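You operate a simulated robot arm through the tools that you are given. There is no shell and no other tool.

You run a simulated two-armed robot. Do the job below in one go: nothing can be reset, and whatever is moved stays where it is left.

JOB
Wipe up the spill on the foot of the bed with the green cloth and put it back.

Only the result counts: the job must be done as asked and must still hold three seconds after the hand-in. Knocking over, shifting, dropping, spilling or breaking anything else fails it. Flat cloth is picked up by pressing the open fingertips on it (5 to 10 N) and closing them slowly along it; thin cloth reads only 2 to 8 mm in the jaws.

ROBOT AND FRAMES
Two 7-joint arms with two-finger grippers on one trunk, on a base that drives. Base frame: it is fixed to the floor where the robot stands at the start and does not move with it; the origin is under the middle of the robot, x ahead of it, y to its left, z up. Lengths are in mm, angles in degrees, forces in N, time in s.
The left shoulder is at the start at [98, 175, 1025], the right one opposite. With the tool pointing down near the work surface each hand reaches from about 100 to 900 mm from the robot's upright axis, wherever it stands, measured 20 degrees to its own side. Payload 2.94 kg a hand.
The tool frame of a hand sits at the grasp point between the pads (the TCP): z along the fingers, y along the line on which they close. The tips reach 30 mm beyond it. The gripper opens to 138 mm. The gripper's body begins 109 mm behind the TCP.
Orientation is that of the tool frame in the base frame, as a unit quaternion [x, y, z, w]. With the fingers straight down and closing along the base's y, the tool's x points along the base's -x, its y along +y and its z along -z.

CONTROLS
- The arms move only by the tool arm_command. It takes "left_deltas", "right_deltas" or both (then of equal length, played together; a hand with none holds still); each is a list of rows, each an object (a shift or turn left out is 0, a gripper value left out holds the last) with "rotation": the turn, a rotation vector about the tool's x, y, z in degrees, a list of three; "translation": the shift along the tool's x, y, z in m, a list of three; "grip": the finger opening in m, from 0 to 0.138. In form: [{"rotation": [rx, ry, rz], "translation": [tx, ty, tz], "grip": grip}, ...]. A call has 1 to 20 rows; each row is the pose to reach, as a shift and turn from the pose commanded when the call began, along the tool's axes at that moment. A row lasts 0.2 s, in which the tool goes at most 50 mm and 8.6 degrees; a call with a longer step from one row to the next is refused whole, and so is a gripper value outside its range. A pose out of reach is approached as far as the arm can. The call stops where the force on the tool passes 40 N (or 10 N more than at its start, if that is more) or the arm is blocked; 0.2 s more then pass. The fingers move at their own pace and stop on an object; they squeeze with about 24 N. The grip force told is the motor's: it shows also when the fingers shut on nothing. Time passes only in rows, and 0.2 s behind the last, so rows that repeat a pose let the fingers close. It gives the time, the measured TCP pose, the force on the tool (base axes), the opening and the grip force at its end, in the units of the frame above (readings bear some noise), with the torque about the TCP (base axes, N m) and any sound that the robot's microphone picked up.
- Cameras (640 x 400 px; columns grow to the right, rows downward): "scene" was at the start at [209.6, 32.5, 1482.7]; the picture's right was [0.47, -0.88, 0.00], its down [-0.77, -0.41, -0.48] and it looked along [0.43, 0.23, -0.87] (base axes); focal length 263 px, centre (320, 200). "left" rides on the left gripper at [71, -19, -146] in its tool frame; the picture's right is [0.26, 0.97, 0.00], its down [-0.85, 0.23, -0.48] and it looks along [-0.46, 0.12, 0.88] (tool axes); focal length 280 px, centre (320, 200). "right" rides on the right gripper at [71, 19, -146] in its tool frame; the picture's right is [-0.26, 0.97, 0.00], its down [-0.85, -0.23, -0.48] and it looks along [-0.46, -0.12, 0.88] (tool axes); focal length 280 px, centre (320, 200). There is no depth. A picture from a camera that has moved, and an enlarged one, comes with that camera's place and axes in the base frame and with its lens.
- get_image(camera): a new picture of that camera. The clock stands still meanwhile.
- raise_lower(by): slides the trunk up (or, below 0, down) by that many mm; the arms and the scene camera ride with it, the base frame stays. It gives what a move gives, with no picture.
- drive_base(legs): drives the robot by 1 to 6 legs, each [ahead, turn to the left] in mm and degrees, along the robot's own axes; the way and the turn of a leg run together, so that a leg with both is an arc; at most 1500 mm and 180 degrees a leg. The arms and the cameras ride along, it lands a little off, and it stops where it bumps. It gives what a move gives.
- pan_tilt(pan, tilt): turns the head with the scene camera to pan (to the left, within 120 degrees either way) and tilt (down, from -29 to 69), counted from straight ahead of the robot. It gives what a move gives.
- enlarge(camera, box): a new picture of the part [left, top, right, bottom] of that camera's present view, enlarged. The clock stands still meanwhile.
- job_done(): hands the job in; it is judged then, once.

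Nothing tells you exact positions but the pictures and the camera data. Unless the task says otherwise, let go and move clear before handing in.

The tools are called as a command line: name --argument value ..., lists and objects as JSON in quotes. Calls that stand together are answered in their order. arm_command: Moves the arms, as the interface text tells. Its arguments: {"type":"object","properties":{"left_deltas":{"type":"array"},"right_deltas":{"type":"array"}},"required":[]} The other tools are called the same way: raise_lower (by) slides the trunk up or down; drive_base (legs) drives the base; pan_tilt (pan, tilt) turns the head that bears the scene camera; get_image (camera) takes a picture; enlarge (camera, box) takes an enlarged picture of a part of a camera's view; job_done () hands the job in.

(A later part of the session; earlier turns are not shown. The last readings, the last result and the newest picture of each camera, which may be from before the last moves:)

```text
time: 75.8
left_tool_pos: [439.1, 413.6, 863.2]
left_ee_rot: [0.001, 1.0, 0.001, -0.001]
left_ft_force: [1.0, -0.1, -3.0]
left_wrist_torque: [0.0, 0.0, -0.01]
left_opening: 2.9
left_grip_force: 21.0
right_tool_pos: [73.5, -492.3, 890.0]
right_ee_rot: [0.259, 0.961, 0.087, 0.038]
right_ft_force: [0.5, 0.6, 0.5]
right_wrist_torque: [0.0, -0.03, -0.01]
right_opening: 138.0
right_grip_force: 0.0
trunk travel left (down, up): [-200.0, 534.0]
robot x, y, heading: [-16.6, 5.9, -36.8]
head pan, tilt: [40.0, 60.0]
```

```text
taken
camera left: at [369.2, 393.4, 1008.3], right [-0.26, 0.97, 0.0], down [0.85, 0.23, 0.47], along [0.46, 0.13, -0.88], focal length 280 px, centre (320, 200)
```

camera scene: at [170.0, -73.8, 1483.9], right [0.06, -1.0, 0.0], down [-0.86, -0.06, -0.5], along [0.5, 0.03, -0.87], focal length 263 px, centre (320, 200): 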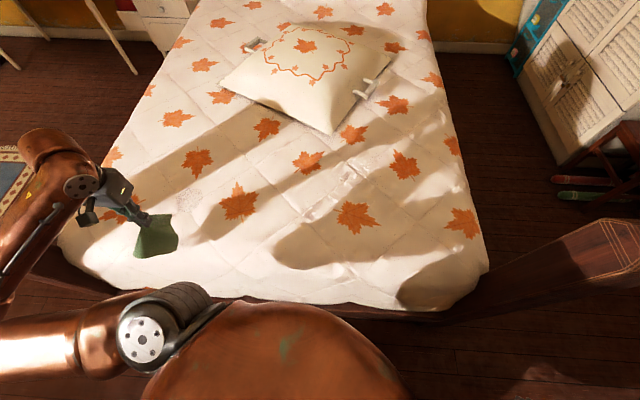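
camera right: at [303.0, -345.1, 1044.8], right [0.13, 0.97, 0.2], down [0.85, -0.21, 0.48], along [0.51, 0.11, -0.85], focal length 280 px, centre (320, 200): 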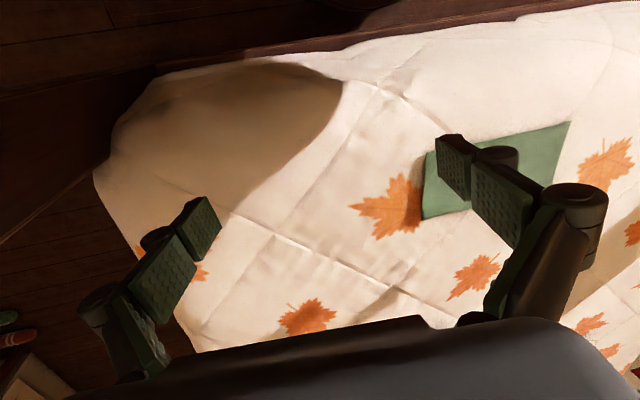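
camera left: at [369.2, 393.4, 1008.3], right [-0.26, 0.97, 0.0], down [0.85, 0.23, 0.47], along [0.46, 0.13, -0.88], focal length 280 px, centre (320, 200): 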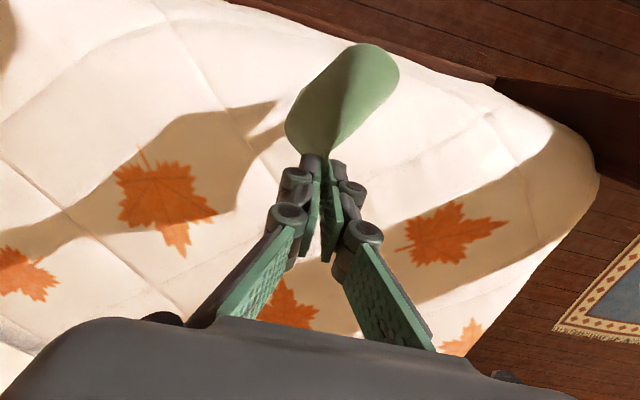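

The hand reached the near side of the spill with the cloth still held. Now I lower it while moving away from the robot, so the cloth trails toward me.

arm_command --left_deltas '[{"translation": [0, 0, 0.008]}, {"translation": [-0.003, 0, 0.02]}, {"translation": [-0.009, 0, 0.033]}, {"translation": [-0.018, 0, 0.046]}, {"translation": [-0.028, 0, 0.059]}, {"translation": [-0.039, 0, 0.072]}, {"translation": [-0.051, 0, 0.084]}, {"translation": [-0.063, 0, 0.096]}, {"translation": [-0.075, 0, 0.108]}, {"translation": [-0.086, 0, 0.118]}, {"translation": [-0.095, 0, 0.126]}, {"translation": [-0.102, 0, 0.132]}, {"translation": [-0.106, 0, 0.136]}, {"translation": [-0.106, 0, 0.136]}, {"translation": [-0.106, 0, 0.136]}]'

get_image --camera "left"

enlarge --camera "scene" --box '[80, 140, 320, 290]'

```text
time: 79.0
left_tool_pos: [546.0, 411.9, 727.7]
left_ee_rot: [0.001, 1.0, 0.001, -0.001]
left_ft_force: [0.6, -0.2, -1.5]
left_wrist_torque: [0.03, 0.03, 0.01]
left_opening: 6.0
left_grip_force: 31.9
right_tool_pos: [73.5, -492.2, 889.5]
right_ee_rot: [0.259, 0.961, 0.087, 0.037]
right_ft_force: [-0.3, 0.1, 0.5]
right_wrist_torque: [0.03, -0.02, 0.04]
right_opening: 138.1
right_grip_force: 0.0
trunk travel left (down, up): [-200.0, 534.0]
robot x, y, heading: [-18.4, 9.1, -36.1]
head pan, tilt: [40.0, 60.0]
```

```text
taken
camera left: at [476.2, 392.9, 872.6], right [-0.26, 0.97, 0.0], down [0.85, 0.23, 0.48], along [0.46, 0.13, -0.88], focal length 280 px, centre (320, 200)
```

left: 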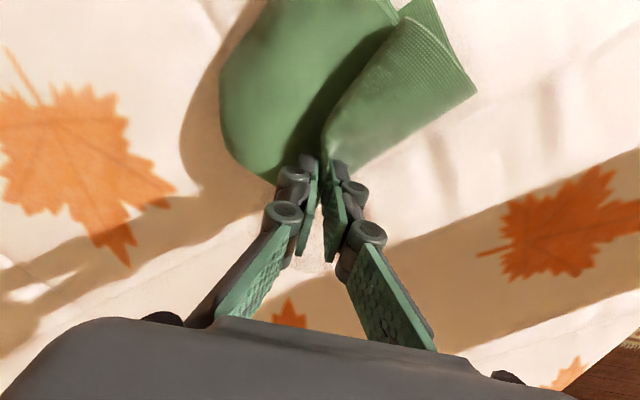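

```text
2.67 times, centred on (200, 215) of scene
camera zoom: at [170.1, -73.8, 1483.9], right [0.06, -1.0, 0.0], down [-0.86, -0.06, -0.5], along [0.5, 0.03, -0.87], focal length 702 px, centre (640, 160)
```

zoom: 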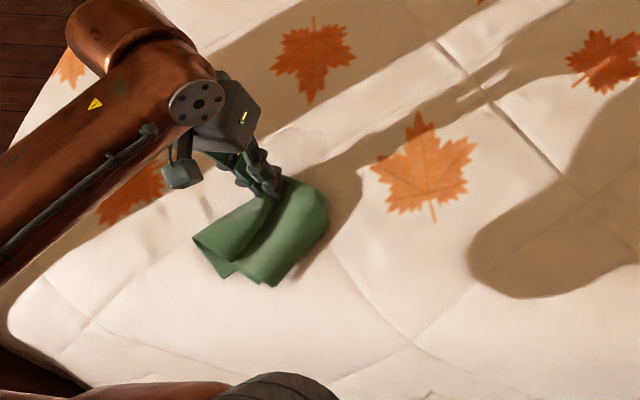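

The cloth trails flat toward the robot as planned. I lower the fingertips onto the bed in small steps.

arm_command --left_deltas '[{"translation": [-0.001, 0, 0.003]}, {"translation": [-0.002, 0, 0.006]}, {"translation": [-0.004, 0, 0.01]}, {"translation": [-0.004, 0, 0.01]}]'

arm_command --left_deltas '[{"translation": [-0.001, 0, 0.002]}, {"translation": [-0.002, 0, 0.004]}, {"translation": [-0.002, 0, 0.004]}]'

```text
time: 80.0
left_tool_pos: [550.9, 411.2, 715.6]
left_ee_rot: [0.001, 1.0, 0.001, 0.0]
left_ft_force: [-0.3, -0.5, 0.2]
left_wrist_torque: [0.03, -0.06, -0.02]
left_opening: 5.2
left_grip_force: 20.5
right_tool_pos: [72.9, -491.9, 889.6]
right_ee_rot: [0.258, 0.961, 0.087, 0.039]
right_ft_force: [-0.2, 0.2, 0.4]
right_wrist_torque: [-0.02, 0.0, -0.03]
right_opening: 138.4
right_grip_force: 0.0
trunk travel left (down, up): [-200.0, 534.0]
robot x, y, heading: [-17.3, 5.9, -35.9]
head pan, tilt: [40.0, 60.0]
```

```text
time: 80.8
left_tool_pos: [551.3, 411.4, 711.8]
left_ee_rot: [0.0, 1.0, 0.001, -0.001]
left_ft_force: [1.6, 0.9, 0.2]
left_wrist_torque: [-0.04, 0.12, 0.0]
left_opening: 6.0
left_grip_force: 30.9
right_tool_pos: [73.4, -492.4, 889.0]
right_ee_rot: [0.259, 0.961, 0.089, 0.038]
right_ft_force: [0.0, 0.0, 0.2]
right_wrist_torque: [-0.02, 0.05, 0.01]
right_opening: 138.2
right_grip_force: 0.1
trunk travel left (down, up): [-200.0, 534.0]
robot x, y, heading: [-18.9, 12.9, -36.0]
head pan, tilt: [40.0, 60.0]
```

arm_command --left_deltas '[{"translation": [0, 0, 0.0015]}, {"translation": [0, 0, 0.003]}, {"translation": [0, 0, 0.003]}]'

arm_command --left_deltas '[{"translation": [0, 0, 0.001]}, {"translation": [0, 0, 0.002]}, {"translation": [0, 0, 0.002]}]'

```text
time: 81.7
left_tool_pos: [551.6, 412.6, 709.8]
left_ee_rot: [0.001, 1.0, 0.002, 0.001]
left_ft_force: [0.5, 0.4, 18.7]
left_wrist_torque: [0.01, -0.08, -0.01]
left_opening: 2.7
left_grip_force: 23.9
right_tool_pos: [73.6, -494.2, 889.8]
right_ee_rot: [0.26, 0.961, 0.089, 0.038]
right_ft_force: [0.1, 0.2, -0.3]
right_wrist_torque: [-0.01, 0.02, 0.02]
right_opening: 138.1
right_grip_force: 0.1
trunk travel left (down, up): [-200.0, 534.0]
robot x, y, heading: [-23.0, 9.9, -36.0]
head pan, tilt: [40.0, 60.0]
```

```text
time: 82.5
left_tool_pos: [551.3, 412.2, 710.4]
left_ee_rot: [0.001, 1.0, 0.001, 0.001]
left_ft_force: [2.4, -1.1, 31.9]
left_wrist_torque: [-0.25, 0.08, 0.02]
left_opening: 3.8
left_grip_force: 22.2
right_tool_pos: [70.6, -493.0, 889.7]
right_ee_rot: [0.259, 0.961, 0.088, 0.039]
right_ft_force: [0.9, -1.0, -0.3]
right_wrist_torque: [0.01, 0.01, 0.0]
right_opening: 138.1
right_grip_force: 0.0
trunk travel left (down, up): [-200.0, 534.0]
robot x, y, heading: [-20.5, 13.9, -36.4]
head pan, tilt: [40.0, 60.0]
```

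Contact is made, at 32 N a bit too hard. I ease up to about 10 N and stroke away from the robot across the spill.

arm_command --left_deltas '[{"translation": [0, 0, -0.0022]}, {"translation": [0, 0, -0.0022]}]'

arm_command --left_deltas '[{"translation": [-0.005, 0, 0]}, {"translation": [-0.012, 0, 0]}, {"translation": [-0.02, 0, 0]}, {"translation": [-0.03, 0, 0]}, {"translation": [-0.04, 0, 0]}, {"translation": [-0.05, 0, 0]}]'

```text
time: 83.0
left_tool_pos: [552.3, 411.6, 710.2]
left_ee_rot: [0.001, 1.0, 0.001, 0.0]
left_ft_force: [2.0, 1.3, 27.3]
left_wrist_torque: [-0.23, 0.13, 0.0]
left_opening: 4.6
left_grip_force: 28.1
right_tool_pos: [73.2, -493.0, 889.0]
right_ee_rot: [0.259, 0.961, 0.088, 0.039]
right_ft_force: [0.1, 0.7, -0.8]
right_wrist_torque: [0.01, -0.01, 0.0]
right_opening: 138.0
right_grip_force: 0.1
trunk travel left (down, up): [-200.0, 534.0]
robot x, y, heading: [-18.2, 7.0, -36.7]
head pan, tilt: [40.0, 60.0]
```

```text
time: 84.5
left_tool_pos: [603.0, 414.1, 708.9]
left_ee_rot: [0.0, 1.0, 0.001, 0.0]
left_ft_force: [-0.9, -1.6, 11.4]
left_wrist_torque: [-0.25, 0.11, 0.0]
left_opening: 4.8
left_grip_force: 22.8
right_tool_pos: [73.1, -492.9, 889.0]
right_ee_rot: [0.259, 0.961, 0.088, 0.038]
right_ft_force: [-0.3, -0.5, 0.3]
right_wrist_torque: [0.0, -0.03, -0.01]
right_opening: 138.0
right_grip_force: 0.1
trunk travel left (down, up): [-200.0, 534.0]
robot x, y, heading: [-16.6, 11.7, -36.1]
head pan, tilt: [40.0, 60.0]
```

The stroke runs smoothly at 11 N. I continue to the far side of the spill.

arm_command --left_deltas '[{"translation": [-0.01, 0, 0]}, {"translation": [-0.02, 0, 0]}, {"translation": [-0.03, 0, 0]}, {"translation": [-0.04, 0, 0]}, {"translation": [-0.05, 0, 0]}, {"translation": [-0.06, 0, 0]}, {"translation": [-0.065, 0, 0]}]'

get_image --camera "left"

enlarge --camera "scene" --box '[80, 120, 320, 270]'

```text
time: 86.0
left_tool_pos: [667.2, 412.1, 708.1]
left_ee_rot: [0.001, 1.0, 0.001, -0.001]
left_ft_force: [-0.2, -2.0, 3.3]
left_wrist_torque: [0.08, 0.06, 0.0]
left_opening: 4.1
left_grip_force: 29.4
right_tool_pos: [74.1, -492.8, 890.0]
right_ee_rot: [0.259, 0.961, 0.087, 0.038]
right_ft_force: [-0.5, 0.0, 0.4]
right_wrist_torque: [0.0, 0.03, 0.01]
right_opening: 138.1
right_grip_force: 0.0
trunk travel left (down, up): [-200.0, 534.0]
robot x, y, heading: [-21.8, 7.3, -36.3]
head pan, tilt: [40.0, 60.0]
```

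```text
taken
camera left: at [596.3, 392.7, 854.4], right [-0.26, 0.97, 0.0], down [0.85, 0.23, 0.48], along [0.46, 0.13, -0.88], focal length 280 px, centre (320, 200)
```

left: 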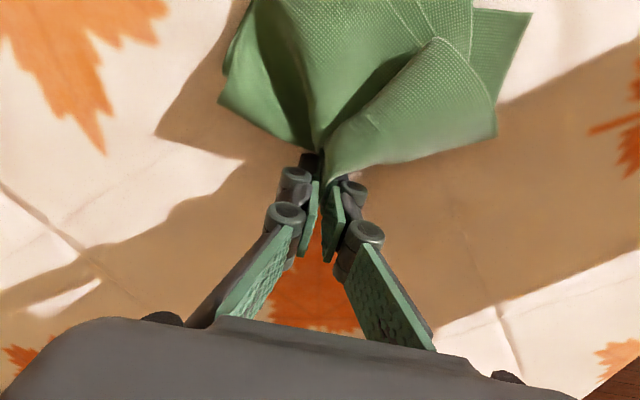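

```text
2.67 times, centred on (200, 195) of scene
camera zoom: at [170.1, -73.9, 1483.8], right [0.06, -1.0, 0.0], down [-0.86, -0.06, -0.5], along [0.5, 0.03, -0.87], focal length 702 px, centre (640, 213)
```

zoom: 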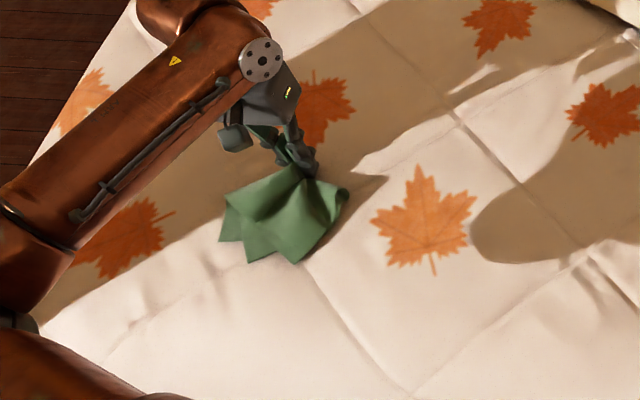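

The cloth has swept over the spill and is still firmly held. I lift it straight up and look at what remains.

arm_command --left_deltas '[{"translation": [0, 0, -0.01]}, {"translation": [0, 0, -0.03]}, {"translation": [0, 0, -0.055]}, {"translation": [0, 0, -0.08]}, {"translation": [0, 0, -0.105]}, {"translation": [0, 0, -0.13]}, {"translation": [0, 0, -0.15]}, {"translation": [0, 0, -0.155]}, {"translation": [0, 0, -0.155]}]'

enlarge --camera "scene" --box '[100, 140, 260, 240]'

get_image --camera "left"

```text
time: 88.0
left_tool_pos: [665.9, 413.4, 863.2]
left_ee_rot: [0.001, 1.0, 0.001, 0.0]
left_ft_force: [2.3, -2.2, 1.7]
left_wrist_torque: [-0.05, -0.06, 0.0]
left_opening: 2.5
left_grip_force: 18.2
right_tool_pos: [74.2, -492.7, 891.0]
right_ee_rot: [0.259, 0.961, 0.088, 0.037]
right_ft_force: [-1.4, -0.3, 0.2]
right_wrist_torque: [-0.03, 0.01, 0.01]
right_opening: 138.1
right_grip_force: 0.1
trunk travel left (down, up): [-200.0, 534.0]
robot x, y, heading: [-19.0, 11.6, -36.2]
head pan, tilt: [40.0, 60.0]
```

```text
4.00 times, centred on (180, 190) of scene
camera zoom: at [170.1, -73.8, 1483.9], right [0.06, -1.0, 0.0], down [-0.86, -0.06, -0.5], along [0.5, 0.03, -0.87], focal length 1053 px, centre (880, 240)
```

zoom: 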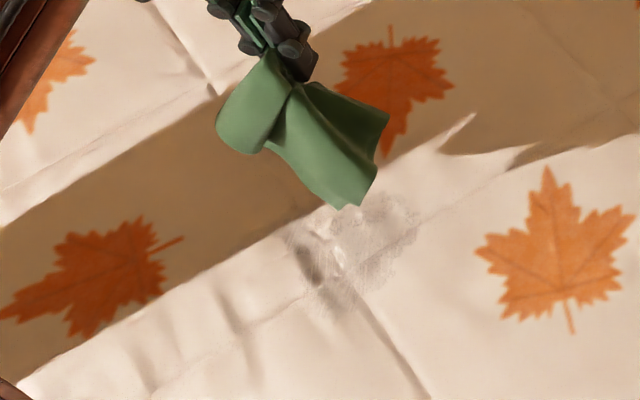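

```text
taken
camera left: at [595.5, 393.5, 1009.0], right [-0.26, 0.97, 0.0], down [0.85, 0.23, 0.47], along [0.46, 0.13, -0.88], focal length 280 px, centre (320, 200)
```

left: 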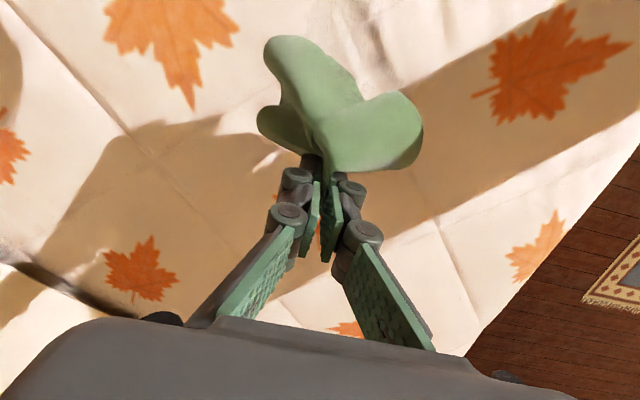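

The wipe works: the middle of the patch is cleaner, with damp parts left on both sides. I zoom in for a clearer view.

enlarge --camera "scene" --box '[160, 180, 224, 220]'

enlarge --camera "left" --box '[240, 20, 440, 190]'

```text
10.00 times, centred on (192, 200) of scene
camera zoom: at [170.1, -73.8, 1483.9], right [0.06, -1.0, 0.0], down [-0.86, -0.06, -0.5], along [0.5, 0.03, -0.87], focal length 2632 px, centre (1600, 200)
```

zoom: 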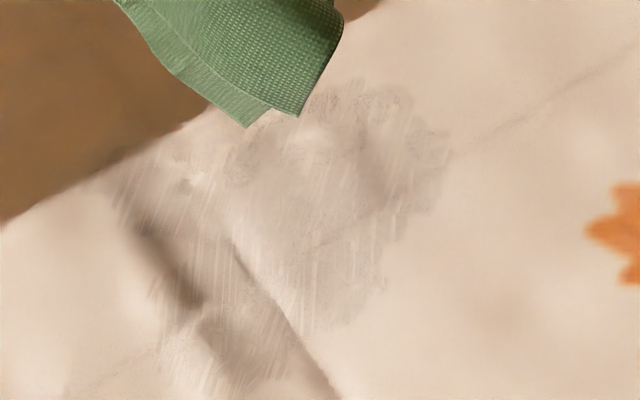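

```text
2.35 times, centred on (340, 105) of left
camera zoom: at [595.5, 393.5, 1009.0], right [-0.26, 0.97, 0.0], down [0.85, 0.23, 0.47], along [0.46, 0.13, -0.88], focal length 660 px, centre (273, 424)
```

zoom: 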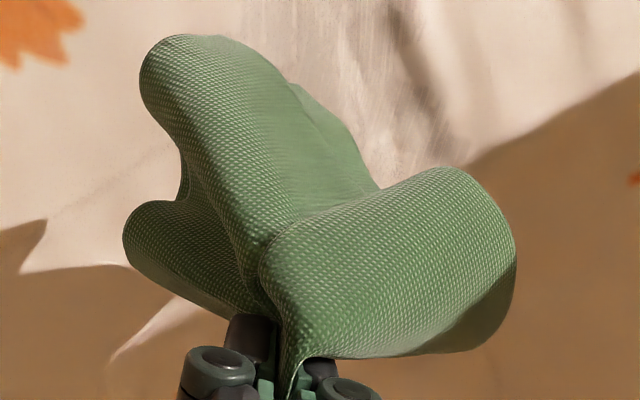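

Damp parts remain across the whole patch, so I will repeat the stroke at several offsets. Next is one at y ≈ 385; first I carry the cloth back to the near side.

arm_command --left_deltas '[{"translation": [0.008, -0.002, 0]}, {"translation": [0.024, -0.004, 0]}, {"translation": [0.044, -0.008, 0]}, {"translation": [0.066, -0.012, 0]}, {"translation": [0.09, -0.015, 0]}, {"translation": [0.114, -0.018, 0]}, {"translation": [0.138, -0.021, 0]}, {"translation": [0.162, -0.024, 0]}, {"translation": [0.184, -0.026, 0]}, {"translation": [0.202, -0.027, 0]}, {"translation": [0.215, -0.028, 0]}, {"translation": [0.221, -0.028, 0]}, {"translation": [0.221, -0.028, 0]}, {"translation": [0.221, -0.028, 0]}]'

arm_command --left_deltas '[{"translation": [0, 0, 0.008]}, {"translation": [-0.003, 0, 0.02]}, {"translation": [-0.009, 0, 0.033]}, {"translation": [-0.018, 0, 0.046]}, {"translation": [-0.028, 0, 0.059]}, {"translation": [-0.039, 0, 0.072]}, {"translation": [-0.051, 0, 0.084]}, {"translation": [-0.063, 0, 0.096]}, {"translation": [-0.075, 0, 0.108]}, {"translation": [-0.086, 0, 0.118]}, {"translation": [-0.092, 0, 0.128]}, {"translation": [-0.096, 0, 0.136]}, {"translation": [-0.1, 0, 0.144]}, {"translation": [-0.102, 0, 0.149]}, {"translation": [-0.103, 0, 0.152]}, {"translation": [-0.103, 0, 0.152]}]'

get_image --camera "left"

```text
time: 91.0
left_tool_pos: [446.0, 383.3, 863.5]
left_ee_rot: [0.001, 1.0, 0.0, -0.001]
left_ft_force: [-0.2, 0.1, -1.0]
left_wrist_torque: [-0.02, -0.01, 0.0]
left_opening: 5.4
left_grip_force: 21.2
right_tool_pos: [73.2, -492.8, 890.4]
right_ee_rot: [0.259, 0.961, 0.088, 0.038]
right_ft_force: [-0.1, 0.1, 0.4]
right_wrist_torque: [0.04, -0.03, -0.01]
right_opening: 138.0
right_grip_force: 0.1
trunk travel left (down, up): [-200.0, 534.0]
robot x, y, heading: [-17.2, 11.0, -36.2]
head pan, tilt: [40.0, 60.0]
```

```text
time: 94.5
left_tool_pos: [548.7, 384.2, 711.7]
left_ee_rot: [0.0, 1.0, 0.002, -0.001]
left_ft_force: [0.7, -1.1, 0.3]
left_wrist_torque: [-0.01, 0.08, -0.02]
left_opening: 5.3
left_grip_force: 32.1
right_tool_pos: [74.1, -492.5, 889.4]
right_ee_rot: [0.259, 0.961, 0.087, 0.037]
right_ft_force: [-0.5, 0.4, -0.7]
right_wrist_torque: [0.01, -0.01, 0.05]
right_opening: 138.2
right_grip_force: 0.1
trunk travel left (down, up): [-200.0, 534.0]
robot x, y, heading: [-20.4, 10.9, -36.2]
head pan, tilt: [40.0, 60.0]
```

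```text
taken
camera left: at [477.9, 365.1, 857.7], right [-0.26, 0.97, 0.0], down [0.85, 0.23, 0.48], along [0.46, 0.13, -0.88], focal length 280 px, centre (320, 200)
```

left: 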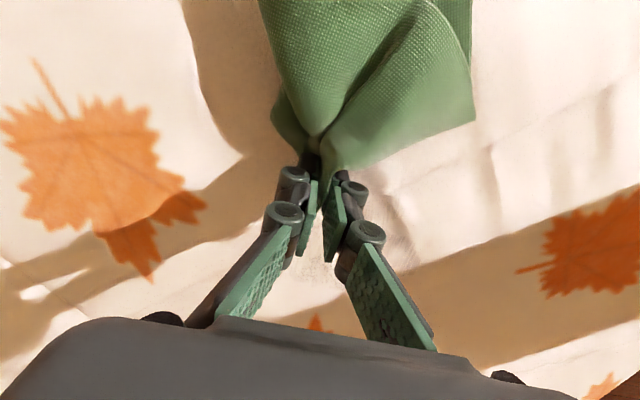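

The cloth trails well again and the tips are just above the bed. I press down lightly and check the force before stroking.

arm_command --left_deltas '[{"translation": [-0.001, 0, 0.0015]}, {"translation": [-0.002, 0, 0.0025]}, {"translation": [-0.002, 0, 0.0025]}]'

```text
time: 95.2
left_tool_pos: [550.4, 384.7, 709.2]
left_ee_rot: [0.001, 1.0, 0.001, 0.0]
left_ft_force: [0.2, -0.9, 2.0]
left_wrist_torque: [-0.02, 0.07, 0.01]
left_opening: 6.2
left_grip_force: 26.5
right_tool_pos: [73.3, -492.9, 890.0]
right_ee_rot: [0.259, 0.961, 0.088, 0.038]
right_ft_force: [0.3, -0.2, 0.4]
right_wrist_torque: [-0.03, 0.0, 0.0]
right_opening: 138.0
right_grip_force: 0.0
trunk travel left (down, up): [-200.0, 534.0]
robot x, y, heading: [-15.1, 10.8, -36.1]
head pan, tilt: [40.0, 60.0]
```

The force is 2 N, so I add about 1.5 mm of press while stroking away.

arm_command --left_deltas '[{"translation": [-0.006, 0, 0.001]}, {"translation": [-0.014, 0, 0.0013]}, {"translation": [-0.024, 0, 0.0014]}, {"translation": [-0.034, 0, 0.0015]}, {"translation": [-0.044, 0, 0.0016]}, {"translation": [-0.054, 0, 0.0018]}]'

arm_command --left_deltas '[{"translation": [-0.01, 0, 0]}, {"translation": [-0.02, 0, 0.0003]}, {"translation": [-0.03, 0, 0.0006]}, {"translation": [-0.04, 0, 0.0008]}, {"translation": [-0.05, 0, 0.001]}, {"translation": [-0.06, 0, 0.001]}]'

```text
time: 96.7
left_tool_pos: [605.8, 384.5, 707.4]
left_ee_rot: [0.001, 1.0, 0.002, 0.0]
left_ft_force: [-0.9, 1.3, 15.4]
left_wrist_torque: [0.09, 0.24, -0.08]
left_opening: 3.4
left_grip_force: 28.1
right_tool_pos: [72.6, -492.8, 890.4]
right_ee_rot: [0.259, 0.961, 0.088, 0.037]
right_ft_force: [-0.7, -0.2, -0.3]
right_wrist_torque: [-0.01, 0.06, -0.01]
right_opening: 137.8
right_grip_force: 0.0
trunk travel left (down, up): [-200.0, 534.0]
robot x, y, heading: [-18.6, 11.7, -36.2]
head pan, tilt: [40.0, 60.0]
```

```text
time: 98.0
left_tool_pos: [663.9, 385.1, 708.4]
left_ee_rot: [0.001, 1.0, 0.001, 0.001]
left_ft_force: [0.7, -0.4, 5.3]
left_wrist_torque: [-0.1, -0.04, 0.0]
left_opening: 1.8
left_grip_force: 20.1
right_tool_pos: [72.5, -492.8, 889.7]
right_ee_rot: [0.259, 0.961, 0.088, 0.037]
right_ft_force: [0.8, -0.4, 0.6]
right_wrist_torque: [-0.04, 0.03, -0.01]
right_opening: 138.0
right_grip_force: 0.0
trunk travel left (down, up): [-200.0, 534.0]
robot x, y, heading: [-19.5, 11.6, -36.1]
head pan, tilt: [40.0, 60.0]
```

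That stroke ran at 5 to 15 N, but the grip reading wavers, so I check the hold with a picture before lifting.

enlarge --camera "left" --box '[220, 50, 460, 260]'

```text
1.90 times, centred on (340, 155) of left
camera zoom: at [594.0, 364.3, 853.0], right [-0.26, 0.97, 0.0], down [0.85, 0.23, 0.48], along [0.46, 0.13, -0.88], focal length 534 px, centre (282, 286)
```

zoom: 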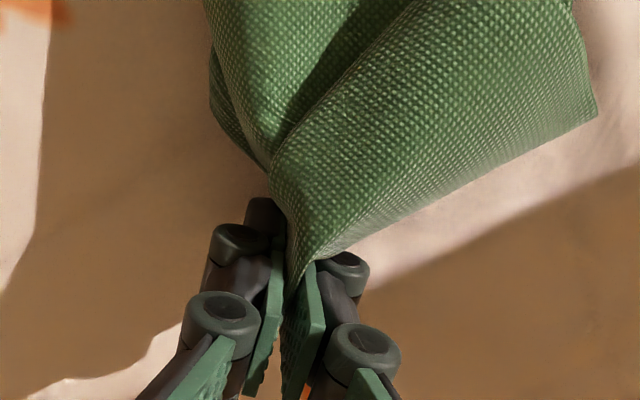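

The cloth is still pinched between the pads. I lift and look at the patch again.

arm_command --left_deltas '[{"translation": [0, 0, -0.008]}, {"translation": [0, 0, -0.025]}, {"translation": [0, 0, -0.045]}, {"translation": [0, 0, -0.07]}, {"translation": [0, 0, -0.095]}, {"translation": [0, 0, -0.12]}, {"translation": [0, 0, -0.14]}, {"translation": [0, 0, -0.153]}, {"translation": [0, 0, -0.157]}, {"translation": [0, 0, -0.157]}]'

enlarge --camera "scene" --box '[160, 180, 224, 220]'

get_image --camera "left"

```text
time: 100.2
left_tool_pos: [664.3, 382.2, 863.3]
left_ee_rot: [0.001, 1.0, 0.001, 0.0]
left_ft_force: [0.0, -0.1, 0.4]
left_wrist_torque: [-0.01, -0.03, -0.01]
left_opening: 3.9
left_grip_force: 20.2
right_tool_pos: [74.3, -492.3, 890.3]
right_ee_rot: [0.258, 0.961, 0.087, 0.038]
right_ft_force: [0.3, -0.7, -0.3]
right_wrist_torque: [0.02, 0.02, -0.01]
right_opening: 138.1
right_grip_force: 0.1
trunk travel left (down, up): [-200.0, 534.0]
robot x, y, heading: [-17.4, 11.1, -36.1]
head pan, tilt: [40.0, 60.0]
```

```text
10.00 times, centred on (192, 200) of scene
camera zoom: at [170.1, -73.9, 1483.8], right [0.06, -1.0, 0.0], down [-0.86, -0.06, -0.5], along [0.5, 0.03, -0.87], focal length 2632 px, centre (1600, 200)
```

zoom: 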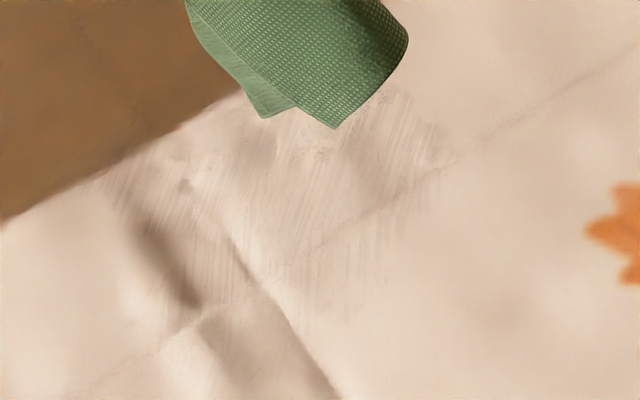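

```text
taken
camera left: at [594.5, 363.6, 1009.5], right [-0.26, 0.97, 0.0], down [0.85, 0.23, 0.47], along [0.46, 0.13, -0.88], focal length 280 px, centre (320, 200)
```

left: 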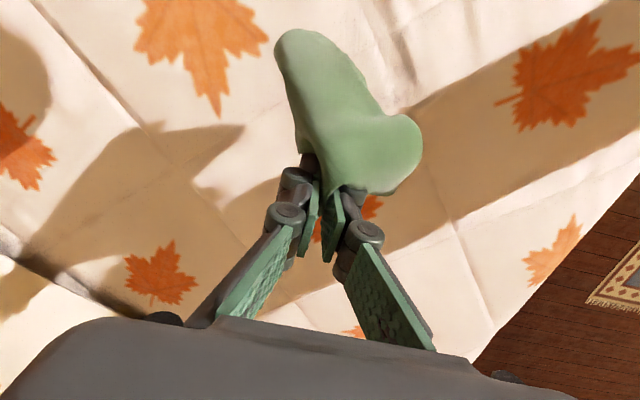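

The patch is much fainter after the second stroke. Next is a stroke at y ≈ 445.

arm_command --left_deltas '[{"translation": [0.008, 0.003, 0]}, {"translation": [0.024, 0.008, 0]}, {"translation": [0.044, 0.014, 0]}, {"translation": [0.066, 0.02, 0]}, {"translation": [0.09, 0.027, 0]}, {"translation": [0.114, 0.034, 0]}, {"translation": [0.138, 0.041, 0]}, {"translation": [0.162, 0.048, 0]}, {"translation": [0.184, 0.054, 0]}, {"translation": [0.202, 0.059, 0]}, {"translation": [0.214, 0.062, 0]}, {"translation": [0.218, 0.063, 0]}, {"translation": [0.218, 0.063, 0]}, {"translation": [0.218, 0.063, 0]}]'

arm_command --left_deltas '[{"translation": [0, 0, 0.008]}, {"translation": [-0.003, 0, 0.02]}, {"translation": [-0.009, 0, 0.033]}, {"translation": [-0.018, 0, 0.046]}, {"translation": [-0.028, 0, 0.059]}, {"translation": [-0.039, 0, 0.072]}, {"translation": [-0.051, 0, 0.084]}, {"translation": [-0.063, 0, 0.096]}, {"translation": [-0.073, 0, 0.108]}, {"translation": [-0.08, 0, 0.118]}, {"translation": [-0.086, 0, 0.128]}, {"translation": [-0.09, 0, 0.136]}, {"translation": [-0.093, 0, 0.143]}, {"translation": [-0.095, 0, 0.148]}, {"translation": [-0.095, 0, 0.151]}, {"translation": [-0.095, 0, 0.151]}]'

arm_command --left_deltas '[{"translation": [-0.001, 0, 0.0015]}, {"translation": [-0.002, 0, 0.0025]}, {"translation": [-0.002, 0, 0.0025]}]'

```text
time: 103.2
left_tool_pos: [447.7, 446.7, 864.1]
left_ee_rot: [0.001, 1.0, 0.001, -0.001]
left_ft_force: [0.9, 0.0, 2.0]
left_wrist_torque: [0.01, -0.01, 0.01]
left_opening: 3.0
left_grip_force: 26.4
right_tool_pos: [72.6, -491.8, 889.7]
right_ee_rot: [0.259, 0.961, 0.087, 0.038]
right_ft_force: [0.0, 0.4, -0.6]
right_wrist_torque: [-0.01, 0.0, 0.03]
right_opening: 138.0
right_grip_force: 0.0
trunk travel left (down, up): [-200.0, 534.0]
robot x, y, heading: [-24.5, 10.4, -36.2]
head pan, tilt: [40.0, 60.0]
```

```text
time: 106.7
left_tool_pos: [541.6, 448.4, 713.2]
left_ee_rot: [0.001, 1.0, 0.001, 0.0]
left_ft_force: [0.1, -0.7, -1.1]
left_wrist_torque: [0.02, 0.05, -0.01]
left_opening: 5.0
left_grip_force: 27.1
right_tool_pos: [74.2, -492.5, 889.6]
right_ee_rot: [0.259, 0.961, 0.088, 0.038]
right_ft_force: [0.3, 0.9, -0.2]
right_wrist_torque: [-0.01, 0.05, 0.0]
right_opening: 138.1
right_grip_force: 0.0
trunk travel left (down, up): [-200.0, 534.0]
robot x, y, heading: [-19.2, 8.1, -36.4]
head pan, tilt: [40.0, 60.0]
```

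```text
time: 107.5
left_tool_pos: [544.3, 447.4, 710.7]
left_ee_rot: [0.001, 1.0, 0.0, -0.002]
left_ft_force: [0.0, -0.6, -0.3]
left_wrist_torque: [0.03, -0.01, 0.0]
left_opening: 3.4
left_grip_force: 21.3
right_tool_pos: [73.3, -492.9, 889.6]
right_ee_rot: [0.258, 0.961, 0.087, 0.037]
right_ft_force: [0.4, 0.5, 0.8]
right_wrist_torque: [-0.02, 0.01, -0.03]
right_opening: 137.8
right_grip_force: 0.0
trunk travel left (down, up): [-200.0, 534.0]
robot x, y, heading: [-17.5, 14.6, -36.7]
head pan, tilt: [40.0, 60.0]
```

There is no contact yet here. I lower another 2 mm and check.

arm_command --left_deltas '[{"translation": [0, 0, 0.001]}, {"translation": [0, 0, 0.002]}, {"translation": [0, 0, 0.002]}]'

```text
time: 108.2
left_tool_pos: [544.1, 448.3, 708.6]
left_ee_rot: [0.002, 1.0, 0.001, -0.001]
left_ft_force: [0.8, -0.2, 1.4]
left_wrist_torque: [0.13, 0.02, -0.01]
left_opening: 3.4
left_grip_force: 28.5
right_tool_pos: [72.7, -492.6, 889.8]
right_ee_rot: [0.258, 0.961, 0.088, 0.038]
right_ft_force: [-0.3, -0.3, -0.7]
right_wrist_torque: [-0.01, 0.03, -0.02]
right_opening: 138.1
right_grip_force: 0.1
trunk travel left (down, up): [-200.0, 534.0]
robot x, y, heading: [-18.2, 9.7, -36.3]
head pan, tilt: [40.0, 60.0]
```

Contact is just beginning. I add about 1 mm of press and stroke away.

arm_command --left_deltas '[{"translation": [-0.005, 0, 0.001]}, {"translation": [-0.014, 0, 0.0012]}, {"translation": [-0.024, 0, 0.0012]}, {"translation": [-0.034, 0, 0.0012]}, {"translation": [-0.044, 0, 0.0012]}, {"translation": [-0.054, 0, 0.0012]}]'

arm_command --left_deltas '[{"translation": [-0.01, 0, 0]}, {"translation": [-0.02, 0, 0]}, {"translation": [-0.03, 0, 0.0003]}, {"translation": [-0.04, 0, 0.0006]}, {"translation": [-0.05, 0, 0.0008]}, {"translation": [-0.06, 0, 0.001]}, {"translation": [-0.07, 0, 0.001]}]'

get_image --camera "left"

```text
time: 109.7
left_tool_pos: [599.7, 448.7, 708.0]
left_ee_rot: [0.001, 1.0, 0.001, -0.001]
left_ft_force: [-0.3, -0.4, -0.4]
left_wrist_torque: [-0.02, 0.0, 0.01]
left_opening: 4.4
left_grip_force: 24.1
right_tool_pos: [72.2, -493.1, 890.1]
right_ee_rot: [0.259, 0.961, 0.087, 0.037]
right_ft_force: [0.2, 0.2, 0.5]
right_wrist_torque: [0.02, -0.02, 0.0]
right_opening: 138.0
right_grip_force: 0.3
trunk travel left (down, up): [-200.0, 534.0]
robot x, y, heading: [-16.9, 11.2, -36.5]
head pan, tilt: [40.0, 60.0]
```

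```text
time: 111.2
left_tool_pos: [667.3, 447.4, 708.1]
left_ee_rot: [0.001, 1.0, 0.002, 0.001]
left_ft_force: [0.7, -2.4, 3.7]
left_wrist_torque: [0.13, 0.14, 0.02]
left_opening: 3.1
left_grip_force: 27.2
right_tool_pos: [72.1, -493.2, 890.2]
right_ee_rot: [0.259, 0.961, 0.088, 0.039]
right_ft_force: [0.3, -0.4, -0.4]
right_wrist_torque: [0.01, -0.02, 0.01]
right_opening: 138.1
right_grip_force: 0.0
trunk travel left (down, up): [-200.0, 534.0]
robot x, y, heading: [-20.8, 9.2, -36.6]
head pan, tilt: [40.0, 60.0]
```

```text
taken
camera left: at [595.8, 426.7, 852.8], right [-0.26, 0.97, 0.0], down [0.85, 0.23, 0.48], along [0.46, 0.13, -0.88], focal length 280 px, centre (320, 200)
```

left: 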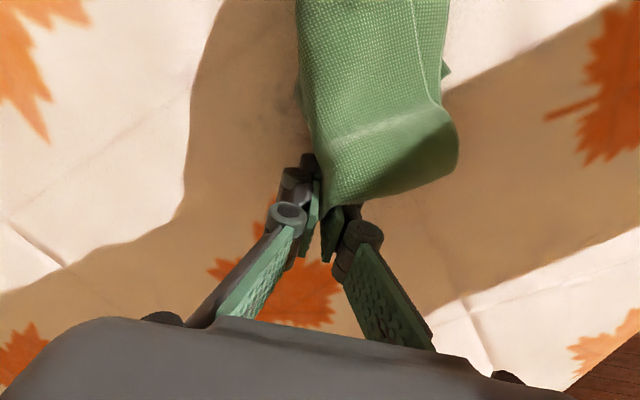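

In mid-stroke the pressure was light. I lift and look at the patch from the scene camera.

arm_command --left_deltas '[{"translation": [0, 0, -0.008]}, {"translation": [0, 0, -0.025]}, {"translation": [0, 0, -0.045]}, {"translation": [0, 0, -0.07]}, {"translation": [0, 0, -0.095]}, {"translation": [0, 0, -0.12]}, {"translation": [0, 0, -0.14]}, {"translation": [0, 0, -0.153]}, {"translation": [0, 0, -0.157]}, {"translation": [0, 0, -0.157]}]'

enlarge --camera "scene" --box '[140, 170, 236, 230]'

get_image --camera "left"

```text
time: 113.5
left_tool_pos: [667.4, 447.5, 861.7]
left_ee_rot: [0.001, 1.0, 0.0, -0.001]
left_ft_force: [-0.7, -0.3, -1.8]
left_wrist_torque: [-0.09, -0.02, 0.0]
left_opening: 4.9
left_grip_force: 28.8
right_tool_pos: [72.7, -492.4, 889.9]
right_ee_rot: [0.259, 0.961, 0.087, 0.038]
right_ft_force: [0.4, -0.3, -0.1]
right_wrist_torque: [0.03, 0.04, 0.0]
right_opening: 138.3
right_grip_force: 0.2
trunk travel left (down, up): [-200.0, 534.0]
robot x, y, heading: [-18.7, 10.7, -36.7]
head pan, tilt: [40.0, 60.0]
```

```text
6.67 times, centred on (188, 200) of scene
camera zoom: at [170.1, -73.9, 1483.9], right [0.06, -1.0, 0.0], down [-0.86, -0.06, -0.5], along [0.5, 0.03, -0.87], focal length 1755 px, centre (1200, 200)
```

zoom: 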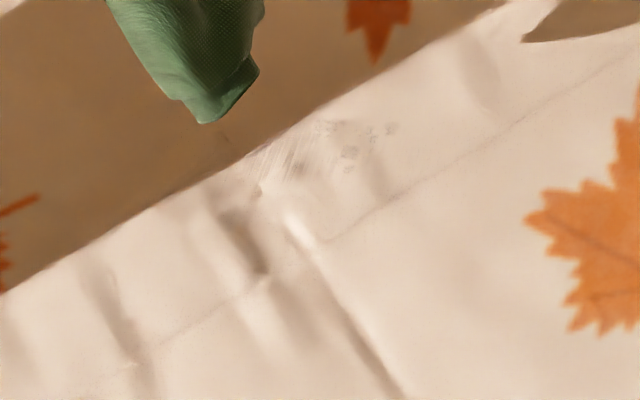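

```text
taken
camera left: at [597.2, 426.6, 1007.5], right [-0.26, 0.97, 0.0], down [0.85, 0.23, 0.47], along [0.46, 0.13, -0.88], focal length 280 px, centre (320, 200)
```

left: 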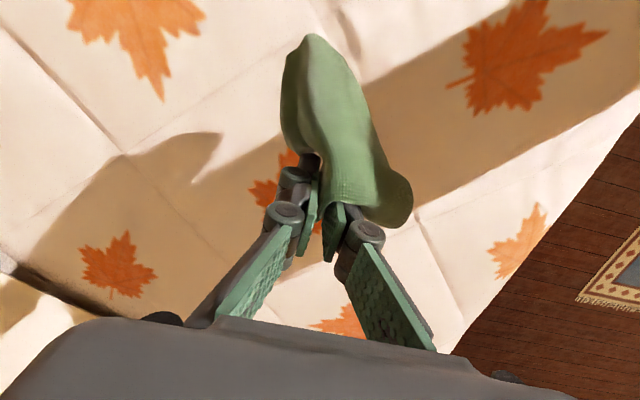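

Almost all of it is gone; a few blotches remain at the far side, around x 625–655 and y 390–480. I make another stroke there, starting further out, at y ≈ 408.

arm_command --left_deltas '[{"translation": [0.008, -0.002, 0]}, {"translation": [0.022, -0.005, 0]}, {"translation": [0.04, -0.009, 0]}, {"translation": [0.06, -0.014, 0]}, {"translation": [0.082, -0.019, 0]}, {"translation": [0.104, -0.024, 0]}, {"translation": [0.125, -0.029, 0]}, {"translation": [0.143, -0.033, 0]}, {"translation": [0.157, -0.037, 0]}, {"translation": [0.165, -0.039, 0]}, {"translation": [0.167, -0.039, 0]}, {"translation": [0.167, -0.039, 0]}]'

arm_command --left_deltas '[{"translation": [0, 0, 0.008]}, {"translation": [-0.003, 0, 0.02]}, {"translation": [-0.009, 0, 0.033]}, {"translation": [-0.018, 0, 0.046]}, {"translation": [-0.028, 0, 0.059]}, {"translation": [-0.039, 0, 0.072]}, {"translation": [-0.051, 0, 0.084]}, {"translation": [-0.061, 0, 0.096]}, {"translation": [-0.07, 0, 0.108]}, {"translation": [-0.077, 0, 0.118]}, {"translation": [-0.082, 0, 0.128]}, {"translation": [-0.086, 0, 0.136]}, {"translation": [-0.088, 0, 0.143]}, {"translation": [-0.09, 0, 0.148]}, {"translation": [-0.09, 0, 0.151]}, {"translation": [-0.09, 0, 0.151]}]'

arm_command --left_deltas '[{"translation": [-0.001, 0, 0.0015]}, {"translation": [-0.002, 0, 0.003]}, {"translation": [-0.002, 0, 0.003]}]'

```text
time: 116.0
left_tool_pos: [501.2, 409.2, 862.0]
left_ee_rot: [0.001, 1.0, 0.001, -0.001]
left_ft_force: [0.0, 0.8, -1.1]
left_wrist_torque: [0.02, -0.01, 0.01]
left_opening: 4.8
left_grip_force: 23.8
right_tool_pos: [73.7, -493.6, 889.0]
right_ee_rot: [0.259, 0.961, 0.087, 0.039]
right_ft_force: [-0.4, -0.9, 0.0]
right_wrist_torque: [-0.01, 0.0, -0.01]
right_opening: 138.2
right_grip_force: 0.0
trunk travel left (down, up): [-200.0, 534.0]
robot x, y, heading: [-18.6, 12.4, -36.3]
head pan, tilt: [40.0, 60.0]
```

```text
time: 119.5
left_tool_pos: [591.2, 408.9, 711.4]
left_ee_rot: [0.001, 1.0, 0.001, -0.001]
left_ft_force: [-0.1, 0.2, -1.7]
left_wrist_torque: [0.0, 0.03, 0.0]
left_opening: 5.3
left_grip_force: 29.2
right_tool_pos: [73.7, -493.0, 890.0]
right_ee_rot: [0.259, 0.961, 0.087, 0.038]
right_ft_force: [-0.6, 0.1, -0.6]
right_wrist_torque: [-0.02, 0.03, 0.0]
right_opening: 138.1
right_grip_force: 0.1
trunk travel left (down, up): [-200.0, 534.0]
robot x, y, heading: [-15.1, 10.5, -36.3]
head pan, tilt: [40.0, 60.0]
```

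```text
time: 120.2
left_tool_pos: [592.7, 409.8, 708.2]
left_ee_rot: [0.001, 1.0, 0.001, -0.001]
left_ft_force: [0.4, -0.6, 3.4]
left_wrist_torque: [0.08, -0.05, -0.05]
left_opening: 2.0
left_grip_force: 22.2
right_tool_pos: [73.5, -493.5, 890.1]
right_ee_rot: [0.259, 0.961, 0.087, 0.038]
right_ft_force: [0.0, -0.4, -0.5]
right_wrist_torque: [0.01, 0.01, 0.03]
right_opening: 137.9
right_grip_force: 0.1
trunk travel left (down, up): [-200.0, 534.0]
robot x, y, heading: [-17.7, 5.7, -36.4]
head pan, tilt: [40.0, 60.0]
```

The tips touch with 3 N. I press about 1 mm more and stroke out past the far edge.

arm_command --left_deltas '[{"translation": [-0.006, 0, 0.001]}, {"translation": [-0.015, 0, 0.0012]}, {"translation": [-0.025, 0, 0.0014]}, {"translation": [-0.035, 0, 0.0016]}, {"translation": [-0.045, 0, 0.0018]}]'

arm_command --left_deltas '[{"translation": [-0.01, 0, 0.0003]}, {"translation": [-0.02, 0, 0.0006]}, {"translation": [-0.03, 0, 0.0009]}, {"translation": [-0.04, 0, 0.0012]}, {"translation": [-0.05, 0, 0.0014]}]'

```text
time: 121.5
left_tool_pos: [636.4, 409.2, 708.8]
left_ee_rot: [0.0, 1.0, 0.001, -0.001]
left_ft_force: [-0.5, -0.6, 0.0]
left_wrist_torque: [-0.01, -0.03, 0.0]
left_opening: 3.3
left_grip_force: 21.8
right_tool_pos: [74.0, -492.3, 889.2]
right_ee_rot: [0.259, 0.961, 0.088, 0.038]
right_ft_force: [0.2, -0.4, -0.2]
right_wrist_torque: [-0.02, -0.03, 0.01]
right_opening: 137.8
right_grip_force: 0.0
trunk travel left (down, up): [-200.0, 534.0]
robot x, y, heading: [-17.7, 11.3, -36.3]
head pan, tilt: [40.0, 60.0]
```

```text
time: 122.7
left_tool_pos: [687.7, 409.0, 707.2]
left_ee_rot: [0.0, 1.0, 0.002, 0.001]
left_ft_force: [0.5, -0.7, 3.1]
left_wrist_torque: [0.08, 0.03, -0.02]
left_opening: 3.5
left_grip_force: 29.0
right_tool_pos: [73.2, -491.9, 890.0]
right_ee_rot: [0.259, 0.961, 0.088, 0.038]
right_ft_force: [0.2, 0.8, 0.9]
right_wrist_torque: [-0.03, -0.04, -0.01]
right_opening: 138.1
right_grip_force: 0.0
trunk travel left (down, up): [-200.0, 534.0]
robot x, y, heading: [-18.7, 8.6, -36.4]
head pan, tilt: [40.0, 60.0]
```

The bed dips in the middle so the press was light there. I lift and check, then plan a sideways stroke along the far edge.

arm_command --left_deltas '[{"translation": [0, 0, -0.008]}, {"translation": [0, 0, -0.025]}, {"translation": [0, 0, -0.045]}, {"translation": [0, 0, -0.07]}, {"translation": [0, 0, -0.095]}, {"translation": [0, 0, -0.12]}, {"translation": [0, 0, -0.14]}, {"translation": [0, 0, -0.153]}, {"translation": [0, 0, -0.157]}, {"translation": [0, 0, -0.157]}]'

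enlarge --camera "scene" --box '[140, 170, 236, 230]'

get_image --camera "left"

```text
time: 124.8
left_tool_pos: [688.4, 408.9, 861.5]
left_ee_rot: [0.001, 1.0, 0.001, -0.001]
left_ft_force: [-0.1, 1.2, 0.9]
left_wrist_torque: [0.01, 0.03, -0.01]
left_opening: 3.7
left_grip_force: 29.8
right_tool_pos: [73.4, -492.5, 889.9]
right_ee_rot: [0.258, 0.961, 0.087, 0.038]
right_ft_force: [-0.1, 0.0, -0.4]
right_wrist_torque: [-0.01, 0.01, -0.06]
right_opening: 138.2
right_grip_force: 0.1
trunk travel left (down, up): [-200.0, 534.0]
robot x, y, heading: [-14.8, 8.2, -36.2]
head pan, tilt: [40.0, 60.0]
```

```text
6.67 times, centred on (188, 200) of scene
camera zoom: at [170.1, -73.9, 1483.9], right [0.06, -1.0, 0.0], down [-0.86, -0.06, -0.5], along [0.5, 0.03, -0.87], focal length 1755 px, centre (1200, 200)
```

zoom: 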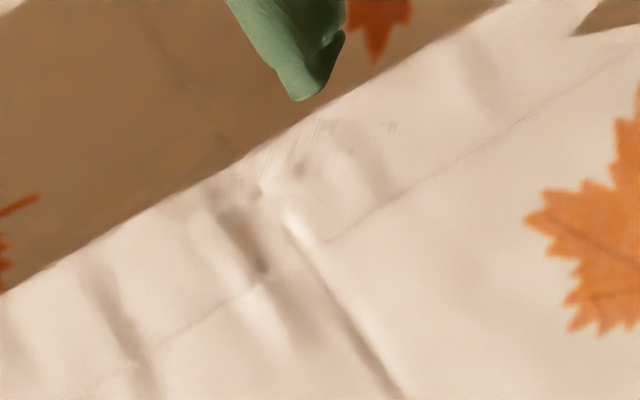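

```text
taken
camera left: at [617.9, 389.2, 1007.3], right [-0.26, 0.97, 0.0], down [0.85, 0.23, 0.47], along [0.46, 0.13, -0.88], focal length 280 px, centre (320, 200)
```

left: 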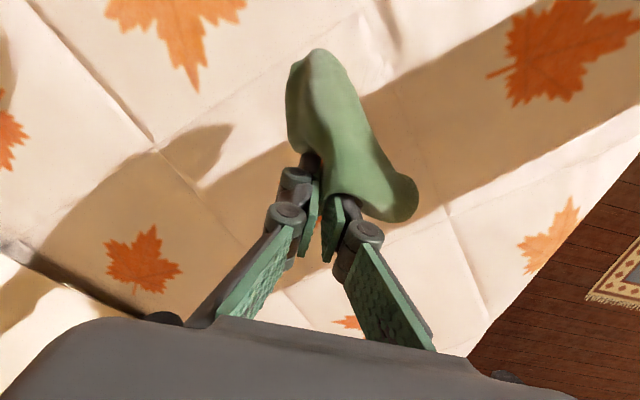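

The patch is nearly gone, with only faint traces. I zoom further to see exactly what is left.

enlarge --camera "scene" --box '[160, 178, 208, 208]'

```text
13.33 times, centred on (184, 193) of scene
camera zoom: at [170.1, -73.9, 1483.9], right [0.06, -1.0, 0.0], down [-0.86, -0.06, -0.5], along [0.5, 0.03, -0.87], focal length 3510 px, centre (2133, 293)
```

zoom: 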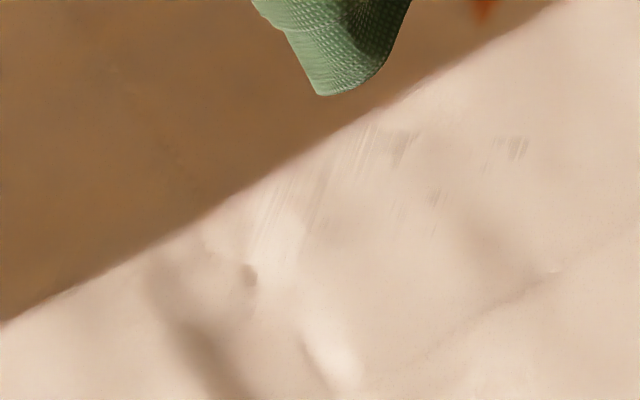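

Only faint streaks remain near x ≈ 650, y 390–435 and x ≈ 634, y 410. I make a sideways stroke along x ≈ 645, moving left, with a firmer press.

arm_command --left_deltas '[{"translation": [0.002, -0.007, 0]}, {"translation": [0.006, -0.02, 0]}, {"translation": [0.012, -0.037, 0]}, {"translation": [0.018, -0.056, 0]}, {"translation": [0.024, -0.076, 0]}, {"translation": [0.03, -0.096, 0]}, {"translation": [0.036, -0.115, 0]}, {"translation": [0.04, -0.131, 0]}, {"translation": [0.043, -0.143, 0]}, {"translation": [0.043, -0.149, 0]}, {"translation": [0.043, -0.149, 0]}]'

arm_command --left_deltas '[{"translation": [0, 0, 0.008]}, {"translation": [0, 0.003, 0.02]}, {"translation": [0, 0.009, 0.033]}, {"translation": [0, 0.018, 0.046]}, {"translation": [0, 0.028, 0.059]}, {"translation": [0, 0.039, 0.072]}, {"translation": [0, 0.051, 0.084]}, {"translation": [0, 0.063, 0.096]}, {"translation": [0, 0.073, 0.108]}, {"translation": [0, 0.081, 0.118]}, {"translation": [0, 0.087, 0.128]}, {"translation": [0, 0.092, 0.136]}, {"translation": [0, 0.096, 0.143]}, {"translation": [0, 0.099, 0.148]}, {"translation": [0, 0.1, 0.152]}, {"translation": [0, 0.1, 0.152]}]'

get_image --camera "left"

```text
time: 127.2
left_tool_pos: [645.2, 256.7, 863.4]
left_ee_rot: [0.001, 1.0, 0.001, -0.001]
left_ft_force: [0.3, -0.2, 3.0]
left_wrist_torque: [-0.09, -0.05, -0.03]
left_opening: 1.7
left_grip_force: 20.6
right_tool_pos: [74.0, -492.6, 889.3]
right_ee_rot: [0.259, 0.961, 0.087, 0.038]
right_ft_force: [-0.2, -0.2, 0.5]
right_wrist_torque: [0.01, -0.01, 0.0]
right_opening: 137.8
right_grip_force: 0.1
trunk travel left (down, up): [-200.0, 534.0]
robot x, y, heading: [-23.5, 12.1, -36.4]
head pan, tilt: [40.0, 60.0]
```

```text
time: 130.7
left_tool_pos: [643.9, 359.0, 708.8]
left_ee_rot: [0.0, 1.0, 0.001, -0.001]
left_ft_force: [0.7, -1.8, 3.6]
left_wrist_torque: [-0.17, -0.02, 0.02]
left_opening: 1.4
left_grip_force: 19.7
right_tool_pos: [72.9, -492.4, 888.6]
right_ee_rot: [0.259, 0.961, 0.087, 0.039]
right_ft_force: [-0.5, 0.4, 0.9]
right_wrist_torque: [0.01, 0.0, 0.01]
right_opening: 137.9
right_grip_force: 0.0
trunk travel left (down, up): [-200.0, 534.0]
robot x, y, heading: [-19.4, 10.3, -36.4]
head pan, tilt: [40.0, 60.0]
```

```text
taken
camera left: at [574.0, 340.0, 855.7], right [-0.26, 0.97, 0.0], down [0.85, 0.23, 0.47], along [0.46, 0.13, -0.88], focal length 280 px, centre (320, 200)
```

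left: 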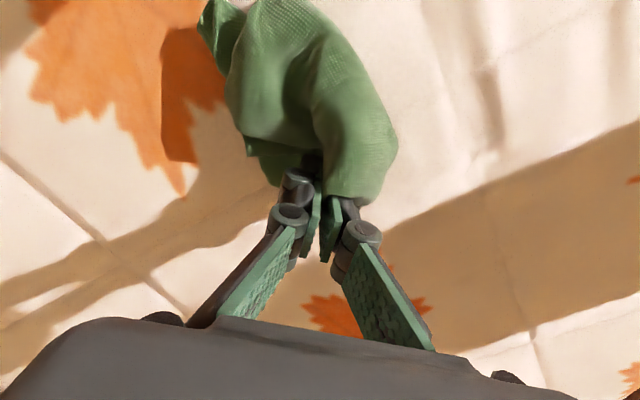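

The cloth lies behind the fingers with light contact. I press 1 mm more and sweep left along the far edge.

arm_command --left_deltas '[{"translation": [0, 0.005, 0.0008]}, {"translation": [0, 0.013, 0.001]}, {"translation": [0, 0.022, 0.0012]}, {"translation": [0, 0.031, 0.0014]}, {"translation": [0, 0.04, 0.0015]}, {"translation": [0, 0.05, 0.0015]}]'

arm_command --left_deltas '[{"translation": [0, 0.01, 0.0003]}, {"translation": [0, 0.02, 0.0006]}, {"translation": [0, 0.03, 0.0008]}, {"translation": [0, 0.04, 0.001]}, {"translation": [0, 0.05, 0.001]}, {"translation": [0, 0.06, 0.001]}, {"translation": [0, 0.07, 0.001]}]'

get_image --camera "left"

```text
time: 132.1
left_tool_pos: [644.4, 409.2, 708.9]
left_ee_rot: [0.002, 1.0, 0.003, 0.001]
left_ft_force: [0.1, -2.9, 11.7]
left_wrist_torque: [-0.32, 0.05, 0.04]
left_opening: 4.0
left_grip_force: 26.0
right_tool_pos: [72.5, -492.4, 890.0]
right_ee_rot: [0.259, 0.961, 0.088, 0.039]
right_ft_force: [0.2, 0.6, -0.4]
right_wrist_torque: [-0.01, 0.02, -0.03]
right_opening: 138.3
right_grip_force: 0.1
trunk travel left (down, up): [-200.0, 534.0]
robot x, y, heading: [-20.2, 10.2, -36.6]
head pan, tilt: [40.0, 60.0]
```

```text
time: 133.7
left_tool_pos: [643.8, 478.9, 710.8]
left_ee_rot: [0.001, 1.0, 0.003, 0.001]
left_ft_force: [-0.1, -3.6, 15.9]
left_wrist_torque: [-0.51, 0.09, 0.05]
left_opening: 4.2
left_grip_force: 25.7
right_tool_pos: [72.5, -492.5, 889.7]
right_ee_rot: [0.258, 0.961, 0.087, 0.039]
right_ft_force: [-0.1, -0.5, 0.2]
right_wrist_torque: [-0.02, 0.02, 0.01]
right_opening: 137.9
right_grip_force: 0.0
trunk travel left (down, up): [-200.0, 534.0]
robot x, y, heading: [-19.3, 12.1, -36.3]
head pan, tilt: [40.0, 60.0]
```

```text
taken
camera left: at [574.3, 459.7, 855.1], right [-0.26, 0.97, 0.0], down [0.85, 0.23, 0.48], along [0.46, 0.13, -0.88], focal length 280 px, centre (320, 200)
```

left: 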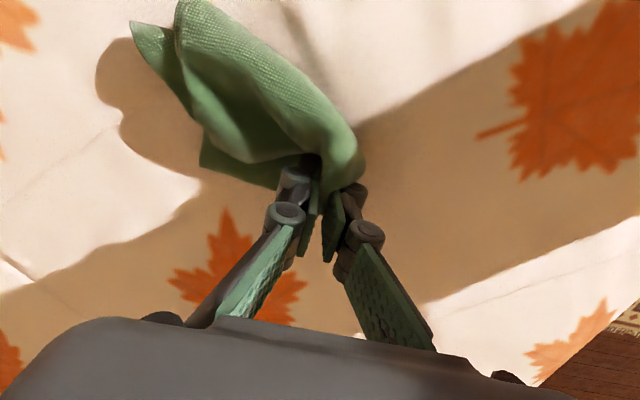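

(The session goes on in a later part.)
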